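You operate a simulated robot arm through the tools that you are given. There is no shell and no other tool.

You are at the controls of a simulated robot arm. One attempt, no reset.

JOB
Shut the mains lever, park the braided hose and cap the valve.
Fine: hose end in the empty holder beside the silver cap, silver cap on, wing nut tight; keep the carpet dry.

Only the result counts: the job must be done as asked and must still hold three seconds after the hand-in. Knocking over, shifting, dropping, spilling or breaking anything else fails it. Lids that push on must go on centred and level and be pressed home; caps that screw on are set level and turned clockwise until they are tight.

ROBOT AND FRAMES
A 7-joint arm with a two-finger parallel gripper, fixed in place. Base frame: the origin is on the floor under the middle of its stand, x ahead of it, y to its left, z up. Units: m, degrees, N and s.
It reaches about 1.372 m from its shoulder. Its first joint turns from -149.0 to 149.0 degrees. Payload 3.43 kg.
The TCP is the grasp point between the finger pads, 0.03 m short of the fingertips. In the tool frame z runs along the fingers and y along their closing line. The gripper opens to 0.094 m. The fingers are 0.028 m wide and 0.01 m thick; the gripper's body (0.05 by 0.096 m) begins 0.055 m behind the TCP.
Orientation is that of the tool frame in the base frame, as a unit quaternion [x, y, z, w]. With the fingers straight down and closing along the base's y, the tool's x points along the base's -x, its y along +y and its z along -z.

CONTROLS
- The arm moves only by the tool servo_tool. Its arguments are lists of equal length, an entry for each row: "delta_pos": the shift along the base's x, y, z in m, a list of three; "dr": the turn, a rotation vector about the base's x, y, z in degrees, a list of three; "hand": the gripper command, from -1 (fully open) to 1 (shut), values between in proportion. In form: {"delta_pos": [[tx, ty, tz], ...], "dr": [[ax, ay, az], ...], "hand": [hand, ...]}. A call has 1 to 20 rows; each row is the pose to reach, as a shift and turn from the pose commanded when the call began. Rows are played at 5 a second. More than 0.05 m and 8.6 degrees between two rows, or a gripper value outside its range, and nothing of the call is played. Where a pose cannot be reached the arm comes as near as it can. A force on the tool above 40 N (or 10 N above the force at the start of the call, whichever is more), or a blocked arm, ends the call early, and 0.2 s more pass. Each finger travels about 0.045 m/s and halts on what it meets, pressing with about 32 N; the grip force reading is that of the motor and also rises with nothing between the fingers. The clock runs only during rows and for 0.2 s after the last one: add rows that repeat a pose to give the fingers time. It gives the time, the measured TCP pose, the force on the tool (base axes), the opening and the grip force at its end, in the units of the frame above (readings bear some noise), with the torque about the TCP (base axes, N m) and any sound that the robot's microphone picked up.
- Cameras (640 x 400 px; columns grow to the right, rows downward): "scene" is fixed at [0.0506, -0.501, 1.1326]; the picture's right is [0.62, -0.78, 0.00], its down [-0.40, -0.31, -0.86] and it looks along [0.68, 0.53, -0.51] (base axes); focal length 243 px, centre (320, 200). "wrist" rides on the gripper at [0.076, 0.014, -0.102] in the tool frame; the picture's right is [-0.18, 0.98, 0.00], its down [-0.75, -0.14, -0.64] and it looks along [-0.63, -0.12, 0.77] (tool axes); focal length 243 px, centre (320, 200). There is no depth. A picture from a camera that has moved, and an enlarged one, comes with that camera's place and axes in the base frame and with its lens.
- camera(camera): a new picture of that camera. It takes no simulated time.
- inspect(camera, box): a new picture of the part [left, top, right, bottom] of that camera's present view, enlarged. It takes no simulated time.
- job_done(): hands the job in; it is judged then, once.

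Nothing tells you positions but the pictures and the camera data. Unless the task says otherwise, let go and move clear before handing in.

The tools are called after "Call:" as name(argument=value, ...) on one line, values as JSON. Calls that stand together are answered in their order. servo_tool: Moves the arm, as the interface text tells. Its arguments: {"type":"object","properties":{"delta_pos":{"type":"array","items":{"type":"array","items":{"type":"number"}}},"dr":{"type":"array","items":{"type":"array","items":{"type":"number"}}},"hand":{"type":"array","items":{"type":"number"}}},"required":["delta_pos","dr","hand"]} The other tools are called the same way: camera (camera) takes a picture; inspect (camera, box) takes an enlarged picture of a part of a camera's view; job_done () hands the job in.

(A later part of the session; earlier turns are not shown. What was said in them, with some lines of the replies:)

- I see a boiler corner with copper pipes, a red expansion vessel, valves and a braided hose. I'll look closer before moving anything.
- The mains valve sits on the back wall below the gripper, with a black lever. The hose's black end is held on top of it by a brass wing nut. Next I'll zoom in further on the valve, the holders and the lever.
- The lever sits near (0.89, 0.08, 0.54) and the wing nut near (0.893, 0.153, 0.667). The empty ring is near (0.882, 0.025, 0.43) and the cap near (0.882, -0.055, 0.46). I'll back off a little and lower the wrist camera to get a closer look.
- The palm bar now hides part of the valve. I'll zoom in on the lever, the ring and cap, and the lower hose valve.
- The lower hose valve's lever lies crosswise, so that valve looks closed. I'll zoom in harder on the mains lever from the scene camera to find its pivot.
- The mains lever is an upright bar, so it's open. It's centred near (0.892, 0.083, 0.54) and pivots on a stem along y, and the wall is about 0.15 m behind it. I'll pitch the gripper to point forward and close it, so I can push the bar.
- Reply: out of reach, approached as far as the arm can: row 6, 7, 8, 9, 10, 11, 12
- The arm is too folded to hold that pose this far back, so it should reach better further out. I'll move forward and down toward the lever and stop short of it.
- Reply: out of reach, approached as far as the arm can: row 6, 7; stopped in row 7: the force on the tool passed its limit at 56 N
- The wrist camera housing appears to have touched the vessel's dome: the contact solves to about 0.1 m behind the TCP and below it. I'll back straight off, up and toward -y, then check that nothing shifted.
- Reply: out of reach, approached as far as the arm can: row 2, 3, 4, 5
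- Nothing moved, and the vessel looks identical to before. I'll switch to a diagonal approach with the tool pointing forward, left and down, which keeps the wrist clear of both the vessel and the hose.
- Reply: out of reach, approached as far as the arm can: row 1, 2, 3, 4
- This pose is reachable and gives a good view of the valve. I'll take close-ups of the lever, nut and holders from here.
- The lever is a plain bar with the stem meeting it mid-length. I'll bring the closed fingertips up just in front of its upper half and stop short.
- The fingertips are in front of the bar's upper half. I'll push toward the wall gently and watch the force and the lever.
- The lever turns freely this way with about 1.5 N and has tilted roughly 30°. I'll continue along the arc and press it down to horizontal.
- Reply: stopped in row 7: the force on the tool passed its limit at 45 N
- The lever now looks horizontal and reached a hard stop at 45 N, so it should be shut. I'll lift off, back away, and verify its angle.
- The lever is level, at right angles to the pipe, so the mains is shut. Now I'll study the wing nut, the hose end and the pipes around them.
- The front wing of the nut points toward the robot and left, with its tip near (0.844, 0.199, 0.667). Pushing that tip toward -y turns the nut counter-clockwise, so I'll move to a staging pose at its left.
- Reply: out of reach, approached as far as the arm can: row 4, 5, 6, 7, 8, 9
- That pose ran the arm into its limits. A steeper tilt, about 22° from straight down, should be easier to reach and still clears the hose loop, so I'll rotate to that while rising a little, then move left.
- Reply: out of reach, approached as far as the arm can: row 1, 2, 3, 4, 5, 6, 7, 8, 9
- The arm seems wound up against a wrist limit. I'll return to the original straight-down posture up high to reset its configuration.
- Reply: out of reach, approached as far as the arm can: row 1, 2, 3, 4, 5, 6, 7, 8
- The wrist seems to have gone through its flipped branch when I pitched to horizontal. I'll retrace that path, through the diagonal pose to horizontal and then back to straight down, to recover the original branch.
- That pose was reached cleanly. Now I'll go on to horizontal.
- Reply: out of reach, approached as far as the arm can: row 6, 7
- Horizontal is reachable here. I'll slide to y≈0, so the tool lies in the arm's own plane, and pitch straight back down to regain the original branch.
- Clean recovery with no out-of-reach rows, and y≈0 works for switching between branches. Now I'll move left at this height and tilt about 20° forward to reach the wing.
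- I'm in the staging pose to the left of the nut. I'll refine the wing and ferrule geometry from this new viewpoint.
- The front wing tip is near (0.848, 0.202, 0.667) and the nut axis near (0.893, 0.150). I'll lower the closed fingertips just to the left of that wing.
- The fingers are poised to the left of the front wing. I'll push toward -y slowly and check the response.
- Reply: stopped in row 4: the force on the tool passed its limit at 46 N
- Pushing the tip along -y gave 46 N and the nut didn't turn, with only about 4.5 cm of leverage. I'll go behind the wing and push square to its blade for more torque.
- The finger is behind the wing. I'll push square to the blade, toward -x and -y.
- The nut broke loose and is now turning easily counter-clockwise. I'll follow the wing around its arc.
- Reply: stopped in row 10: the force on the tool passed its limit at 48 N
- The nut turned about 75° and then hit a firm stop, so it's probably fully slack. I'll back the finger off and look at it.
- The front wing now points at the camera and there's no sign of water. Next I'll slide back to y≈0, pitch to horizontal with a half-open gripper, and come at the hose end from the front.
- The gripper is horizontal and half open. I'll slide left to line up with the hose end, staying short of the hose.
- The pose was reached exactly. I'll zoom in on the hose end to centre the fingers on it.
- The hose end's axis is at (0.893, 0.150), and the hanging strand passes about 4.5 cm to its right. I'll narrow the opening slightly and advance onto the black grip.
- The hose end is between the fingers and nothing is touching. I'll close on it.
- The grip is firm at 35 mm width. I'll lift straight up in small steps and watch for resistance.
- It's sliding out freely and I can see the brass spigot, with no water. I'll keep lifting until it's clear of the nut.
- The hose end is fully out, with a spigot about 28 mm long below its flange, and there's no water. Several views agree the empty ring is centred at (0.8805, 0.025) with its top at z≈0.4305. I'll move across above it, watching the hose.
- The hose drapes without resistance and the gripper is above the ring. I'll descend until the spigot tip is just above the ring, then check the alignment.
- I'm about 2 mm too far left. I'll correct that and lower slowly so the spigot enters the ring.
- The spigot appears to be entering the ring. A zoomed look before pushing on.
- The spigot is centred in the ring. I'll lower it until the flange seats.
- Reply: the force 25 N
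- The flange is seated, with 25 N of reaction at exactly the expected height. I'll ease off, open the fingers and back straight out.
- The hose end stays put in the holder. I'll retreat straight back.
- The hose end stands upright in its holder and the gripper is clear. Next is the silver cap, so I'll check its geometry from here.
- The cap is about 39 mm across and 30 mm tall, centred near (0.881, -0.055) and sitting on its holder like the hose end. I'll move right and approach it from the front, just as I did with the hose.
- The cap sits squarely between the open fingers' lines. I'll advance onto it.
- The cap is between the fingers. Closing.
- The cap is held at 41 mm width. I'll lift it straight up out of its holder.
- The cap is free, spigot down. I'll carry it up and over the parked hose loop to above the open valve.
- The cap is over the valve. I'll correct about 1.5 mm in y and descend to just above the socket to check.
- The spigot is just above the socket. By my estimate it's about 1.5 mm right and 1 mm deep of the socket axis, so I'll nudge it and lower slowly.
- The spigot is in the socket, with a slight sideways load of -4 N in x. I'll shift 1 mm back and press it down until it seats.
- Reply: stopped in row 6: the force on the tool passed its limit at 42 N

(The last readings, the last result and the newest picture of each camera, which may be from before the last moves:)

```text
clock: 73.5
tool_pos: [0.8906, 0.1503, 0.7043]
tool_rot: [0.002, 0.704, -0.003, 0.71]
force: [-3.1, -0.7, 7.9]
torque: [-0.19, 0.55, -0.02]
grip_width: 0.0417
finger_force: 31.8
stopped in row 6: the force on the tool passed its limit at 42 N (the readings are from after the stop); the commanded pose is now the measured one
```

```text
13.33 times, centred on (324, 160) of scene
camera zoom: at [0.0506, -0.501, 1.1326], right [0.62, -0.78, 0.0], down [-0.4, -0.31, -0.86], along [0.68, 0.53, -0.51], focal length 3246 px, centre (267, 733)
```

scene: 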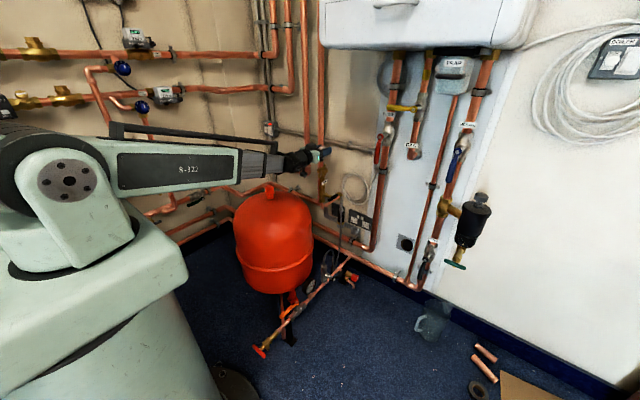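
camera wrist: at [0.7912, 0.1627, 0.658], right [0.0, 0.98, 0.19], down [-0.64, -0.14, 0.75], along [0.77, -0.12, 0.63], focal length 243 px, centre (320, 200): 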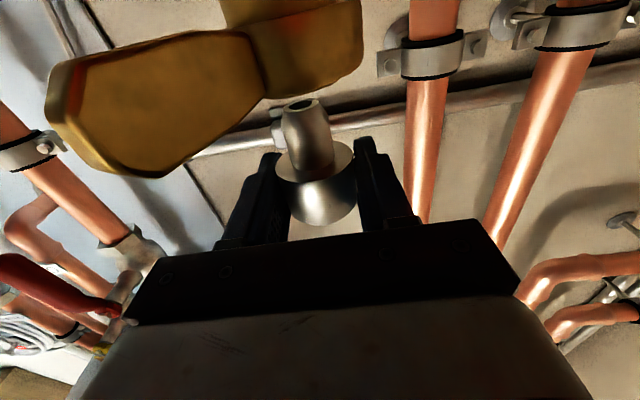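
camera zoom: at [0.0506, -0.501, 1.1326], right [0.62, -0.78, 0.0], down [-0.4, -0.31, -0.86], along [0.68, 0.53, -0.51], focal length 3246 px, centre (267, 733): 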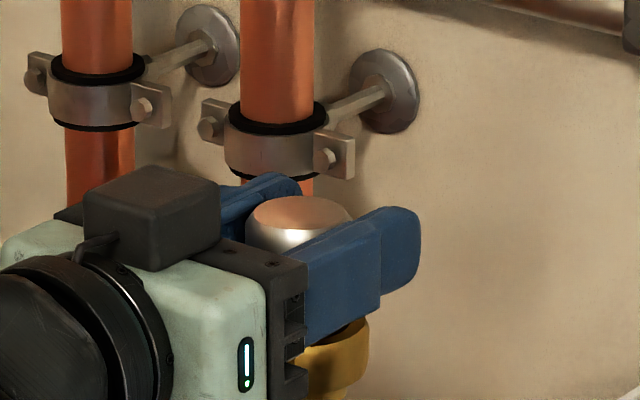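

The last contact looks like the palm touching the wing below rather than the cap seating: the torque places it 6 cm behind the TCP. The spigot is deep in the socket, so I'll rise 1.5 mm, release the cap, back off, and press it home from above.

Call:
servo_tool(delta_pos=[[0.0005, 0, 0.001], [0.001, 0, 0.0015], [0.001, 0, 0.0015], [0.001, 0, 0.0015], [0.001, 0, 0.0015], [0.001, 0, 0.0015]], dr=[[0, 0, 0], [0, 0, 0], [0, 0, 0], [0, 0, 0], [0, 0, 0], [0, 0, 0]], hand=[1, 1, 0.4, -0.1, -0.28, -0.28])

Call:
inspect(camera="wrist", box=[220, 50, 420, 175])

Call:
inspect(camera="scene", box=[300, 145, 348, 175])

```text
clock: 74.9
tool_pos: [0.8922, 0.1491, 0.7055]
tool_rot: [0.002, 0.704, -0.003, 0.71]
force: [-0.7, 0.5, -0.3]
torque: [0.01, -0.02, 0.0]
grip_width: 0.0597
finger_force: 0.1
```

```text
3.20 times, centred on (320, 112) of wrist
camera zoom: at [0.7915, 0.164, 0.6298], right [0.0, 0.98, 0.18], down [-0.65, -0.14, 0.75], along [0.76, -0.12, 0.64], focal length 776 px, centre (320, 480)
```

zoom: 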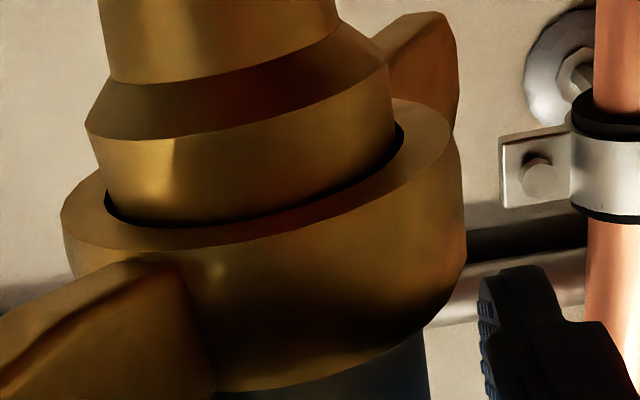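

```text
13.33 times, centred on (324, 160) of scene
camera zoom: at [0.0506, -0.501, 1.1326], right [0.62, -0.78, 0.0], down [-0.4, -0.31, -0.86], along [0.68, 0.53, -0.51], focal length 3246 px, centre (267, 733)
```

zoom: 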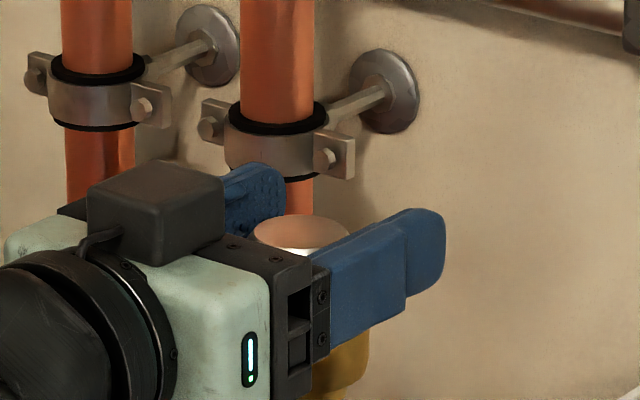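

The cap dropped down onto the valve by itself. I'll back straight out and look.

Call:
servo_tool(delta_pos=[[-0.012, 0, 0.001], [-0.025, 0, 0.001], [-0.04, 0, 0.001], [-0.06, 0, 0.001], [-0.08, 0, 0.003], [-0.095, 0, 0.005], [-0.095, 0, 0.005]], dr=[[0, 0, 0], [0, 0, 0], [0, 0, 0], [0, 0, 0], [0, 0, 0], [0, 0, 0], [0, 0, 0]], hand=[-0.28, -0.28, -0.28, -0.28, -0.28, -0.28, -0.28])

Call:
camera(camera="wrist")

Call:
inspect(camera="wrist", box=[240, 10, 400, 110])

Call:
inspect(camera="scene", box=[300, 150, 348, 180])

```text
clock: 76.5
tool_pos: [0.7975, 0.1515, 0.7096]
tool_rot: [0.001, 0.704, -0.002, 0.71]
force: [0.3, 0.3, -0.6]
torque: [-0.03, -0.03, -0.05]
grip_width: 0.0602
finger_force: 0.1
```

```text
taken
camera wrist: at [0.6964, 0.165, 0.6337], right [0.0, 0.98, 0.18], down [-0.65, -0.14, 0.75], along [0.76, -0.12, 0.64], focal length 243 px, centre (320, 200)
```

wrist: 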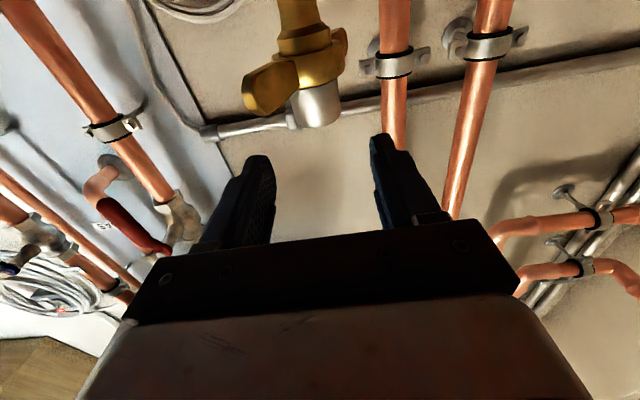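

```text
4.00 times, centred on (320, 60) of wrist
camera zoom: at [0.6964, 0.165, 0.6337], right [0.0, 0.98, 0.18], down [-0.65, -0.14, 0.75], along [0.76, -0.12, 0.64], focal length 970 px, centre (320, 760)
```

zoom: 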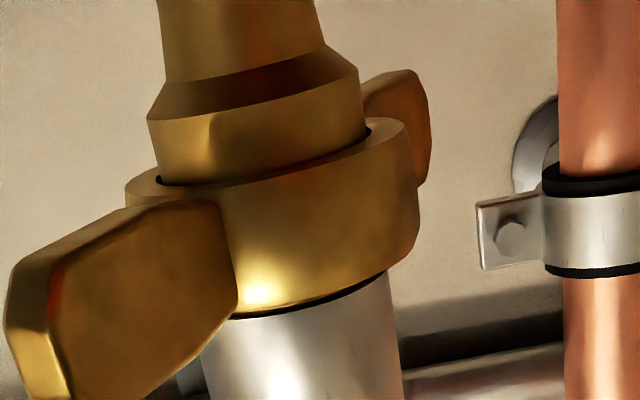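

```text
13.33 times, centred on (324, 165) of scene
camera zoom: at [0.0506, -0.501, 1.1326], right [0.62, -0.78, 0.0], down [-0.4, -0.31, -0.86], along [0.68, 0.53, -0.51], focal length 3246 px, centre (267, 667)
```

zoom: 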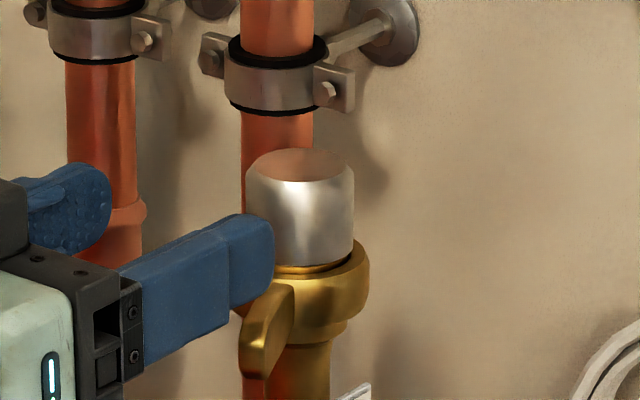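

The cap is on, level and centred, with the same even gap as on its holder. I'll return to the downward posture via y≈0 with the fingers closing, then press the cap home.

Call:
servo_tool(delta_pos=[[0.0, -0.03, 0.015], [0.002, -0.06, 0.03], [0.003, -0.09, 0.045], [0.003, -0.12, 0.06], [0.003, -0.1515, 0.07], [0.003, -0.1515, 0.08], [0.003, -0.1515, 0.085], [0.003, -0.1515, 0.09], [0.003, -0.1515, 0.09], [0.003, -0.1515, 0.09], [0.003, -0.1515, 0.09], [0.003, -0.1515, 0.09], [0.003, -0.1515, 0.09], [0.003, -0.1515, 0.09], [0.003, -0.1515, 0.09], [0.003, -0.1515, 0.09], [0.003, -0.1515, 0.09]], dr=[[0, 0, 0], [0, 0, 0], [0, 0, 0], [0, 0, 0], [0, 0, 0], [0, 8.2, 0], [0, 16.4, 0], [0, 24.6, 0], [0, 32.8, 0], [0, 41, 0], [0, 49.2, 0], [0, 57.4, 0], [0, 65.6, 0], [0, 73.8, 0], [0, 82, 0], [0, 90.4, 0], [0, 90.4, 0]], hand=[0, 0.2, 0.4, 0.6, 0.8, 1, 1, 1, 1, 1, 1, 1, 1, 1, 1, 1, 1])

Call:
camera(camera="wrist")

Call:
camera(camera="scene")

```text
clock: 80.1
tool_pos: [0.8011, -0.0021, 0.8007]
tool_rot: [-0.001, 1.0, -0.003, -0.001]
force: [-0.3, 0.5, -0.8]
torque: [0.0, 0.02, -0.04]
grip_width: 0.0
finger_force: 32.4
```

```text
taken
camera wrist: at [0.7251, 0.0126, 0.9035], right [0.18, 0.98, -0.01], down [0.75, -0.14, 0.64], along [0.63, -0.12, -0.77], focal length 243 px, centre (320, 200)
```

wrist: 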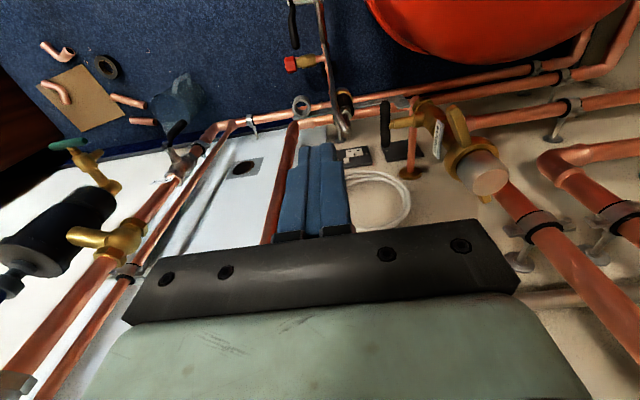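

```text
taken
```

scene: 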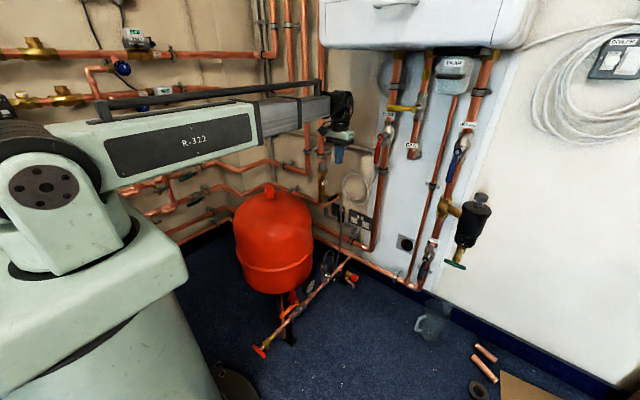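

Back in the downward posture with no reach problems. I'll move over the cap and press down on its centre.

Call:
servo_tool(delta_pos=[[0.015, 0.03, 0], [0.03, 0.06, 0], [0.05, 0.09, 0], [0.07, 0.12, 0], [0.091, 0.152, 0], [0.091, 0.152, -0.02], [0.091, 0.152, -0.04], [0.091, 0.152, -0.05], [0.091, 0.152, -0.05]], dr=[[0, 0, 0], [0, 0, 0], [0, 0, 0], [0, 0, 0], [0, 0, 0], [0, 0, 0], [0, 0, 0], [0, 0, 0], [0, 0, 0]], hand=[1, 1, 1, 1, 1, 1, 1, 1, 1])

Call:
inspect(camera="scene", box=[290, 130, 354, 170])

Call:
camera(camera="wrist")

```text
clock: 82.1
tool_pos: [0.891, 0.1507, 0.7485]
tool_rot: [-0.001, 1.0, -0.003, 0.0]
force: [-0.8, -0.6, -0.1]
torque: [-0.02, 0.0, 0.03]
grip_width: 0.0
finger_force: 31.7
```

```text
10.00 times, centred on (322, 150) of scene
camera zoom: at [0.0506, -0.501, 1.1326], right [0.62, -0.78, 0.0], down [-0.4, -0.31, -0.86], along [0.68, 0.53, -0.51], focal length 2434 px, centre (300, 700)
```

zoom: 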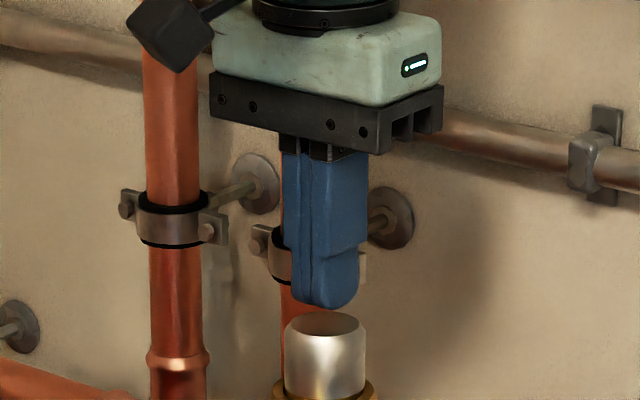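

```text
taken
camera wrist: at [0.8162, 0.1647, 0.8525], right [0.18, 0.98, 0.0], down [0.75, -0.14, 0.64], along [0.63, -0.12, -0.77], focal length 243 px, centre (320, 200)
```

wrist: 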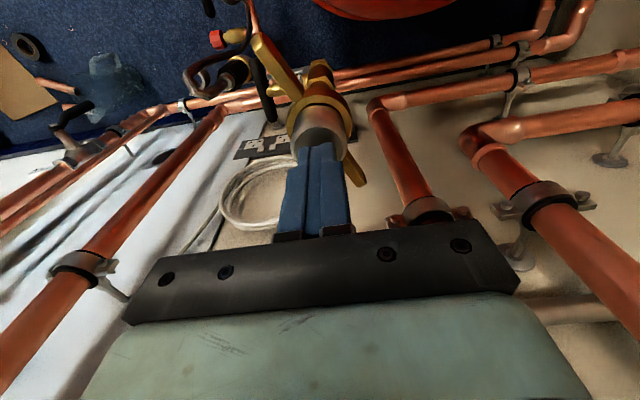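

The fingertips are centred over the cap, about 9 mm above it. Pressing down gently.

Call:
servo_tool(delta_pos=[[0.001, 0, -0.004], [0.001, 0, -0.007], [0.001, 0, -0.008], [0.001, 0, -0.009], [0.001, 0, -0.01], [0.001, 0, -0.011], [0.001, 0, -0.012]], dr=[[0, 0, 0], [0, 0, 0], [0, 0, 0], [0, 0, 0], [0, 0, 0], [0, 0, 0], [0, 0, 0]], hand=[1, 1, 1, 1, 1, 1, 1])

Call:
inspect(camera="scene", box=[300, 145, 348, 175])

```text
clock: 83.7
tool_pos: [0.8911, 0.15, 0.7399]
tool_rot: [0.0, 1.0, -0.002, 0.0]
force: [-1.3, 0.4, 27.9]
torque: [0.01, 0.11, -0.06]
grip_width: 0.0
finger_force: 31.7
```

```text
13.33 times, centred on (324, 160) of scene
camera zoom: at [0.0506, -0.501, 1.1326], right [0.62, -0.78, 0.0], down [-0.4, -0.31, -0.86], along [0.68, 0.53, -0.51], focal length 3246 px, centre (267, 733)
```

zoom: 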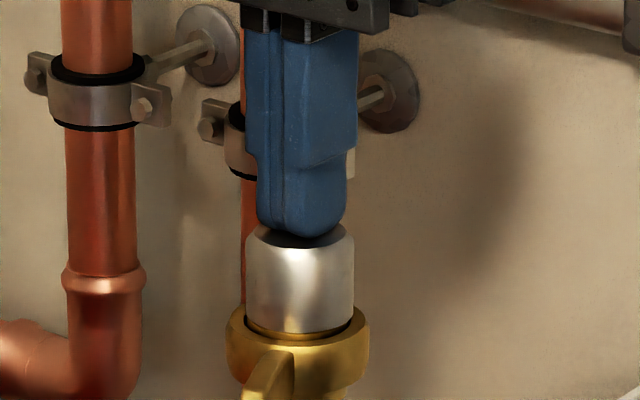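

The cap holds firmly under 28 N and doesn't sink, so it's fully home. Now I'll bring the closed fingers to the right side of the front wing, to turn the nut clockwise.

Call:
servo_tool(delta_pos=[[0, 0, 0.02], [-0.01, -0.005, 0.05], [-0.04, -0.02, 0.06], [-0.07, -0.04, 0.06], [-0.085, -0.06, 0.06], [-0.085, -0.06, 0.055], [-0.08, -0.06, 0.05], [-0.075, -0.06, 0.02], [-0.065, -0.06, -0.015], [-0.053, -0.06, -0.0465], [-0.053, -0.06, -0.0465]], dr=[[0, 0, 0], [0, 0, 0], [0, 0, 0], [0, 0, 0], [0, -7, 0], [0, -14, 0], [0, -21, 0], [0, -21, 0], [0, -21, 0], [0, -21, 0], [0, -21, 0]], hand=[1, 1, 1, 1, 1, 1, 1, 1, 1, 1, 1])

Call:
camera(camera="wrist")

Call:
inspect(camera="scene", box=[290, 140, 370, 190])

```text
clock: 86.1
tool_pos: [0.8394, 0.0908, 0.6912]
tool_rot: [0.001, 0.983, -0.003, 0.183]
force: [0.2, -1.0, 0.3]
torque: [0.03, -0.03, 0.01]
grip_width: 0.0001
finger_force: 31.7
```

```text
taken
camera wrist: at [0.7322, 0.104, 0.7603], right [0.17, 0.98, 0.06], down [0.47, -0.14, 0.87], along [0.86, -0.12, -0.49], focal length 243 px, centre (320, 200)
```

wrist: 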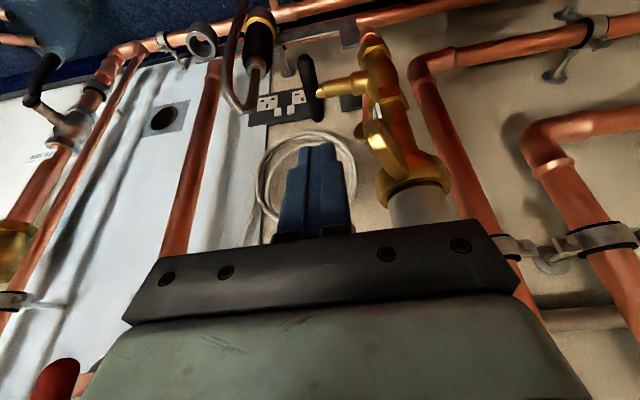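

```text
8.00 times, centred on (330, 165) of scene
camera zoom: at [0.0506, -0.501, 1.1326], right [0.62, -0.78, 0.0], down [-0.4, -0.31, -0.86], along [0.68, 0.53, -0.51], focal length 1947 px, centre (240, 480)
```

zoom: 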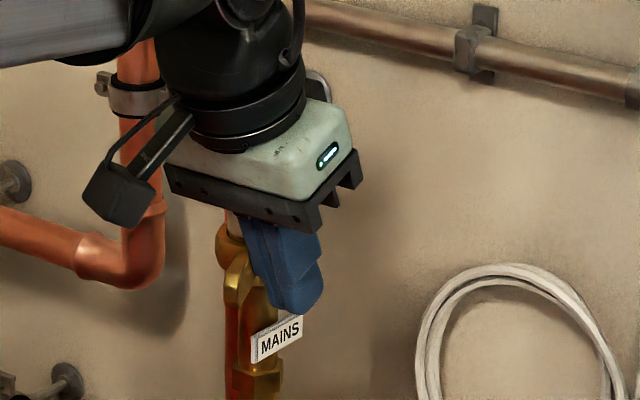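

The fingers are on the right side of the wing. I'll sweep them left along the arc, turning the nut clockwise.

Call:
servo_tool(delta_pos=[[0, 0.01, 0], [0, 0.0215, 0], [-0.001, 0.028, 0], [-0.002, 0.035, 0], [-0.005, 0.042, 0], [-0.008, 0.049, 0], [-0.012, 0.056, 0], [-0.015, 0.063, 0], [-0.017, 0.07, 0], [-0.017, 0.076, 0]], dr=[[0, 0, 0], [0, 0, 0], [0, 0, 0], [0, 0, 0], [0, 0, 0], [0, 0, 0], [0, 0, 0], [0, 0, 0], [0, 0, 0], [0, 0, 0]], hand=[1, 1, 1, 1, 1, 1, 1, 1, 1, 1])

Call:
camera(camera="wrist")

Call:
inspect(camera="scene", box=[290, 140, 370, 190])

```text
clock: 88.3
tool_pos: [0.8228, 0.1676, 0.6924]
tool_rot: [-0.001, 0.983, -0.003, 0.181]
force: [0.7, -1.0, 0.3]
torque: [-0.01, 0.01, -0.04]
grip_width: 0.0
finger_force: 32.0
```

```text
taken
camera wrist: at [0.7156, 0.1813, 0.7608], right [0.17, 0.98, 0.06], down [0.47, -0.14, 0.87], along [0.86, -0.12, -0.49], focal length 243 px, centre (320, 200)
```

wrist: 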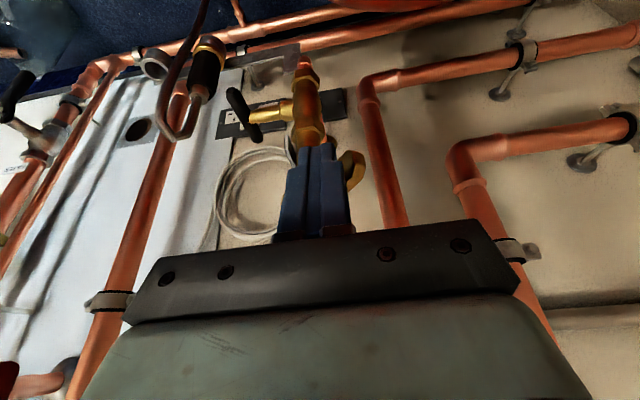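

```text
8.00 times, centred on (330, 165) of scene
camera zoom: at [0.0506, -0.501, 1.1326], right [0.62, -0.78, 0.0], down [-0.4, -0.31, -0.86], along [0.68, 0.53, -0.51], focal length 1947 px, centre (240, 480)
```

zoom: 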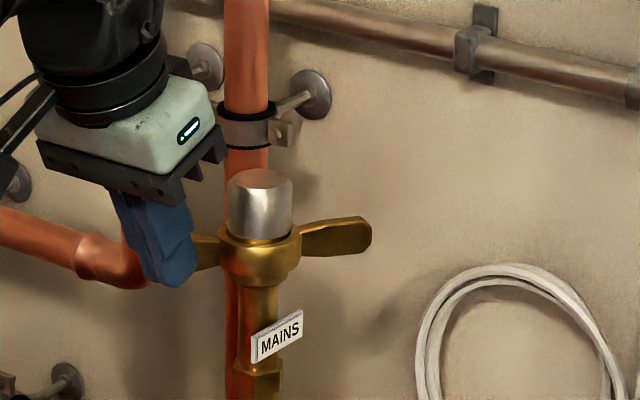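

The nut is turning clockwise freely. I'll continue, pushing square to the blade near its tip until it's tight.

Call:
servo_tool(delta_pos=[[0, 0.005, 0], [0, 0.01, 0], [0.001, 0.014, 0], [0.003, 0.0165, 0], [0.006, 0.019, 0], [0.009, 0.0216, 0], [0.012, 0.0242, 0], [0.015, 0.0268, 0], [0.018, 0.0294, 0]], dr=[[0, 0, 0], [0, 0, 0], [0, 0, 0], [0, 0, 0], [0, 0, 0], [0, 0, 0], [0, 0, 0], [0, 0, 0], [0, 0, 0]], hand=[1, 1, 1, 1, 1, 1, 1, 1, 1])

Call:
camera(camera="wrist")

Call:
inspect(camera="scene", box=[290, 150, 354, 190])

```text
clock: 90.0
tool_pos: [0.83, 0.188, 0.6909]
tool_rot: [-0.001, 0.984, -0.007, 0.178]
force: [-7.1, -6.9, 7.4]
torque: [-0.12, 0.0, -0.07]
grip_width: 0.0
finger_force: 32.0
stopped in row 8: the force on the tool passed its limit at 45 N (the readings are from after the stop); the commanded pose is now the measured one
```

```text
taken
camera wrist: at [0.7232, 0.202, 0.7616], right [0.18, 0.98, 0.05], down [0.48, -0.13, 0.87], along [0.86, -0.13, -0.5], focal length 243 px, centre (320, 200)
```

wrist: 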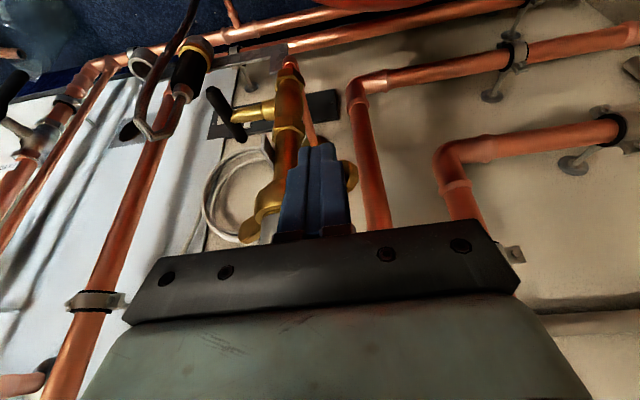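

```text
10.00 times, centred on (322, 170) of scene
camera zoom: at [0.0506, -0.501, 1.1326], right [0.62, -0.78, 0.0], down [-0.4, -0.31, -0.86], along [0.68, 0.53, -0.51], focal length 2434 px, centre (300, 500)
```

zoom: 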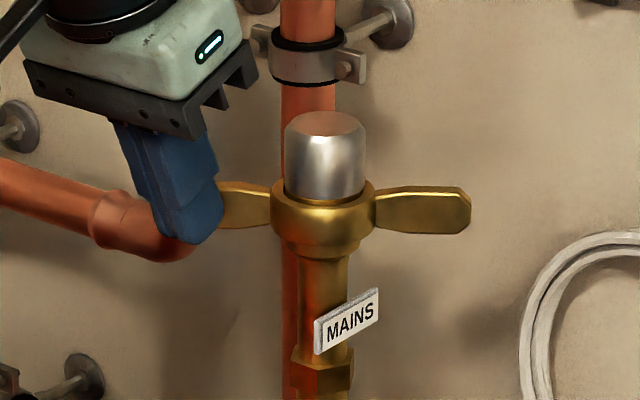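

The nut stopped hard at 45 N, about 2.6 N·m, with the wings back at their original tight angle. I'll give one more firm push to confirm it doesn't move further.

Call:
servo_tool(delta_pos=[[0.0015, 0.0013, 0], [0.003, 0.0026, 0], [0.0045, 0.0039, 0], [0.006, 0.0052, 0], [0.0075, 0.0065, 0], [0.009, 0.0078, 0], [0.0105, 0.0091, 0]], dr=[[0, 0, 0], [0, 0, 0], [0, 0, 0], [0, 0, 0], [0, 0, 0], [0, 0, 0], [0, 0, 0]], hand=[1, 1, 1, 1, 1, 1, 1])

Call:
inspect(camera="scene", box=[290, 150, 354, 190])

```text
clock: 90.7
tool_pos: [0.8292, 0.1868, 0.6907]
tool_rot: [0.0, 0.985, -0.011, 0.174]
force: [-6.8, -6.2, 7.1]
torque: [-0.06, -0.02, -0.1]
grip_width: 0.0001
finger_force: 31.5
stopped in row 3: the force on the tool passed its limit at 42 N (the readings are from after the stop); the commanded pose is now the measured one
```

```text
10.00 times, centred on (322, 170) of scene
camera zoom: at [0.0506, -0.501, 1.1326], right [0.62, -0.78, 0.0], down [-0.4, -0.31, -0.86], along [0.68, 0.53, -0.51], focal length 2434 px, centre (300, 500)
```

zoom: 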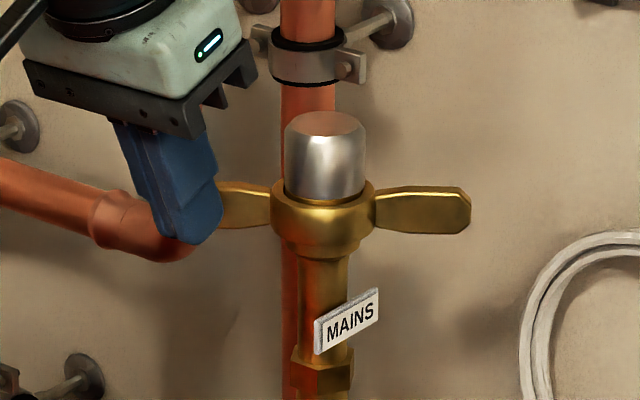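

The nut is tight and no longer moves. I'll back off from the wing and withdraw clear of everything.

Call:
servo_tool(delta_pos=[[-0.006, -0.005, 0], [-0.015, -0.01, 0.003], [-0.03, -0.015, 0.02], [-0.045, -0.03, 0.05], [-0.06, -0.05, 0.085], [-0.07, -0.07, 0.12], [-0.075, -0.09, 0.15], [-0.08, -0.11, 0.18], [-0.08, -0.11, 0.2]], dr=[[0, 0, 0], [0, 0, 0], [0, 0, 0], [0, 0, 0], [0, 5, 0], [0, 10, 0], [0, 15, 0], [0, 20, 0], [0, 20, 0]], hand=[1, 1, 1, 1, 1, 1, 1, 1, 1])

Call:
camera(camera="scene")

Call:
inspect(camera="scene", box=[290, 150, 354, 190])

Call:
inspect(camera="scene", box=[300, 180, 380, 230])

Call:
inspect(camera="scene", box=[270, 220, 430, 320])

Call:
camera(camera="wrist")

```text
clock: 92.7
tool_pos: [0.7512, 0.081, 0.8899]
tool_rot: [-0.001, 1.0, -0.01, 0.0]
force: [-0.1, 0.4, 0.3]
torque: [0.0, 0.02, 0.0]
grip_width: 0.0
finger_force: 32.6
```

```text
taken
```

scene: 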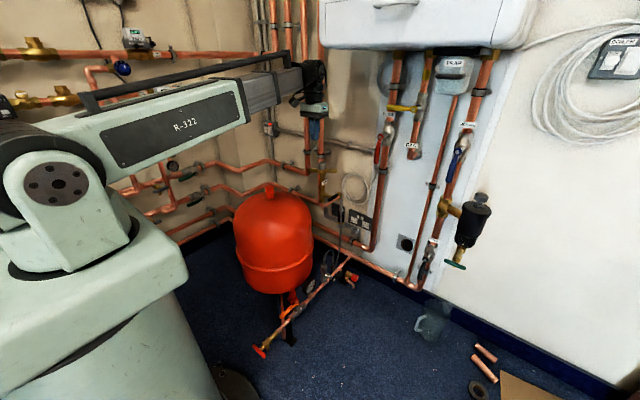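

```text
10.00 times, centred on (322, 170) of scene
camera zoom: at [0.0506, -0.501, 1.1326], right [0.62, -0.78, 0.0], down [-0.4, -0.31, -0.86], along [0.68, 0.53, -0.51], focal length 2434 px, centre (300, 500)
```

zoom: 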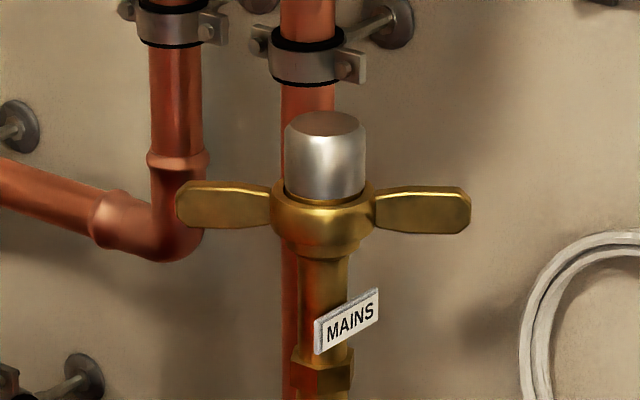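

```text
8.00 times, centred on (340, 205) of scene
camera zoom: at [0.0506, -0.501, 1.1326], right [0.62, -0.78, 0.0], down [-0.4, -0.31, -0.86], along [0.68, 0.53, -0.51], focal length 1947 px, centre (160, 160)
```

zoom: 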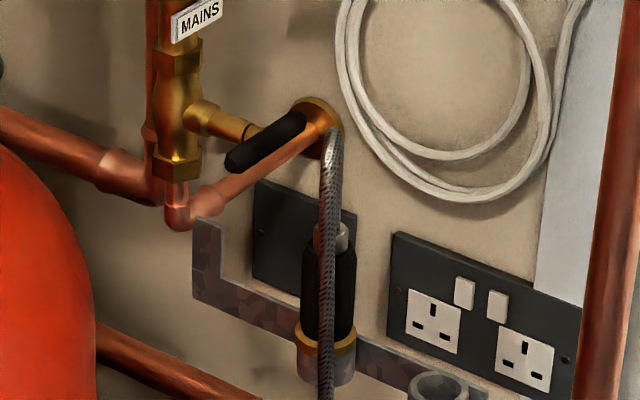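

```text
4.00 times, centred on (350, 270) of scene
camera zoom: at [0.0506, -0.501, 1.1326], right [0.62, -0.78, 0.0], down [-0.4, -0.31, -0.86], along [0.68, 0.53, -0.51], focal length 974 px, centre (200, -80)
```

zoom: 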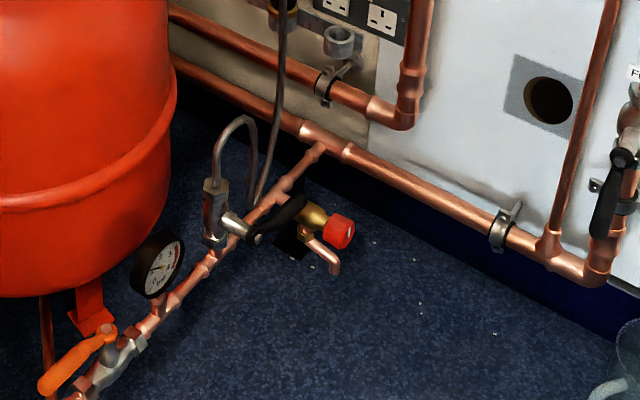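

```text
taken
camera wrist: at [0.6756, 0.0951, 0.9938], right [0.18, 0.98, -0.02], down [0.75, -0.13, 0.64], along [0.63, -0.13, -0.76], focal length 243 px, centre (320, 200)
```

wrist: 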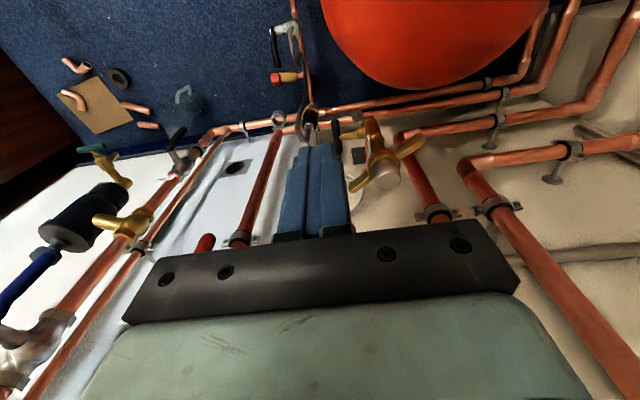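

The lever is level and shut, the hose end stands in the empty holder, the cap is on level, and the wings are back at their original tight angle. The carpet looks dry, nothing else has moved, and the arm is clear, so I'm handing in.

Call:
job_done()

```text
The job is handed in.
```

I handed the job in, and the last pictures show every part done as asked; I haven't seen the verdict.

- **Mains lever:** turned a quarter turn to its hard stop. It now lies level, square to the pipe.
- **Braided hose:** its end is seated upright in the empty holder that was beside the silver cap.
- **Silver cap:** on the valve, level and centred. I pressed it with about 28 N and it did not sink any further.
- **Wing nut:** turned clockwise until it stopped at about 45 N on the wing. A second push did not move it, and the wings are back at their original angle.
- **Carpet:** I saw no water at any point.

**Contact with the red vessel:** early on, the wrist camera's housing bumped the red expansion vessel, with a force reading of 56 N. I backed off straight away, and pictures from before and after showed nothing had moved.
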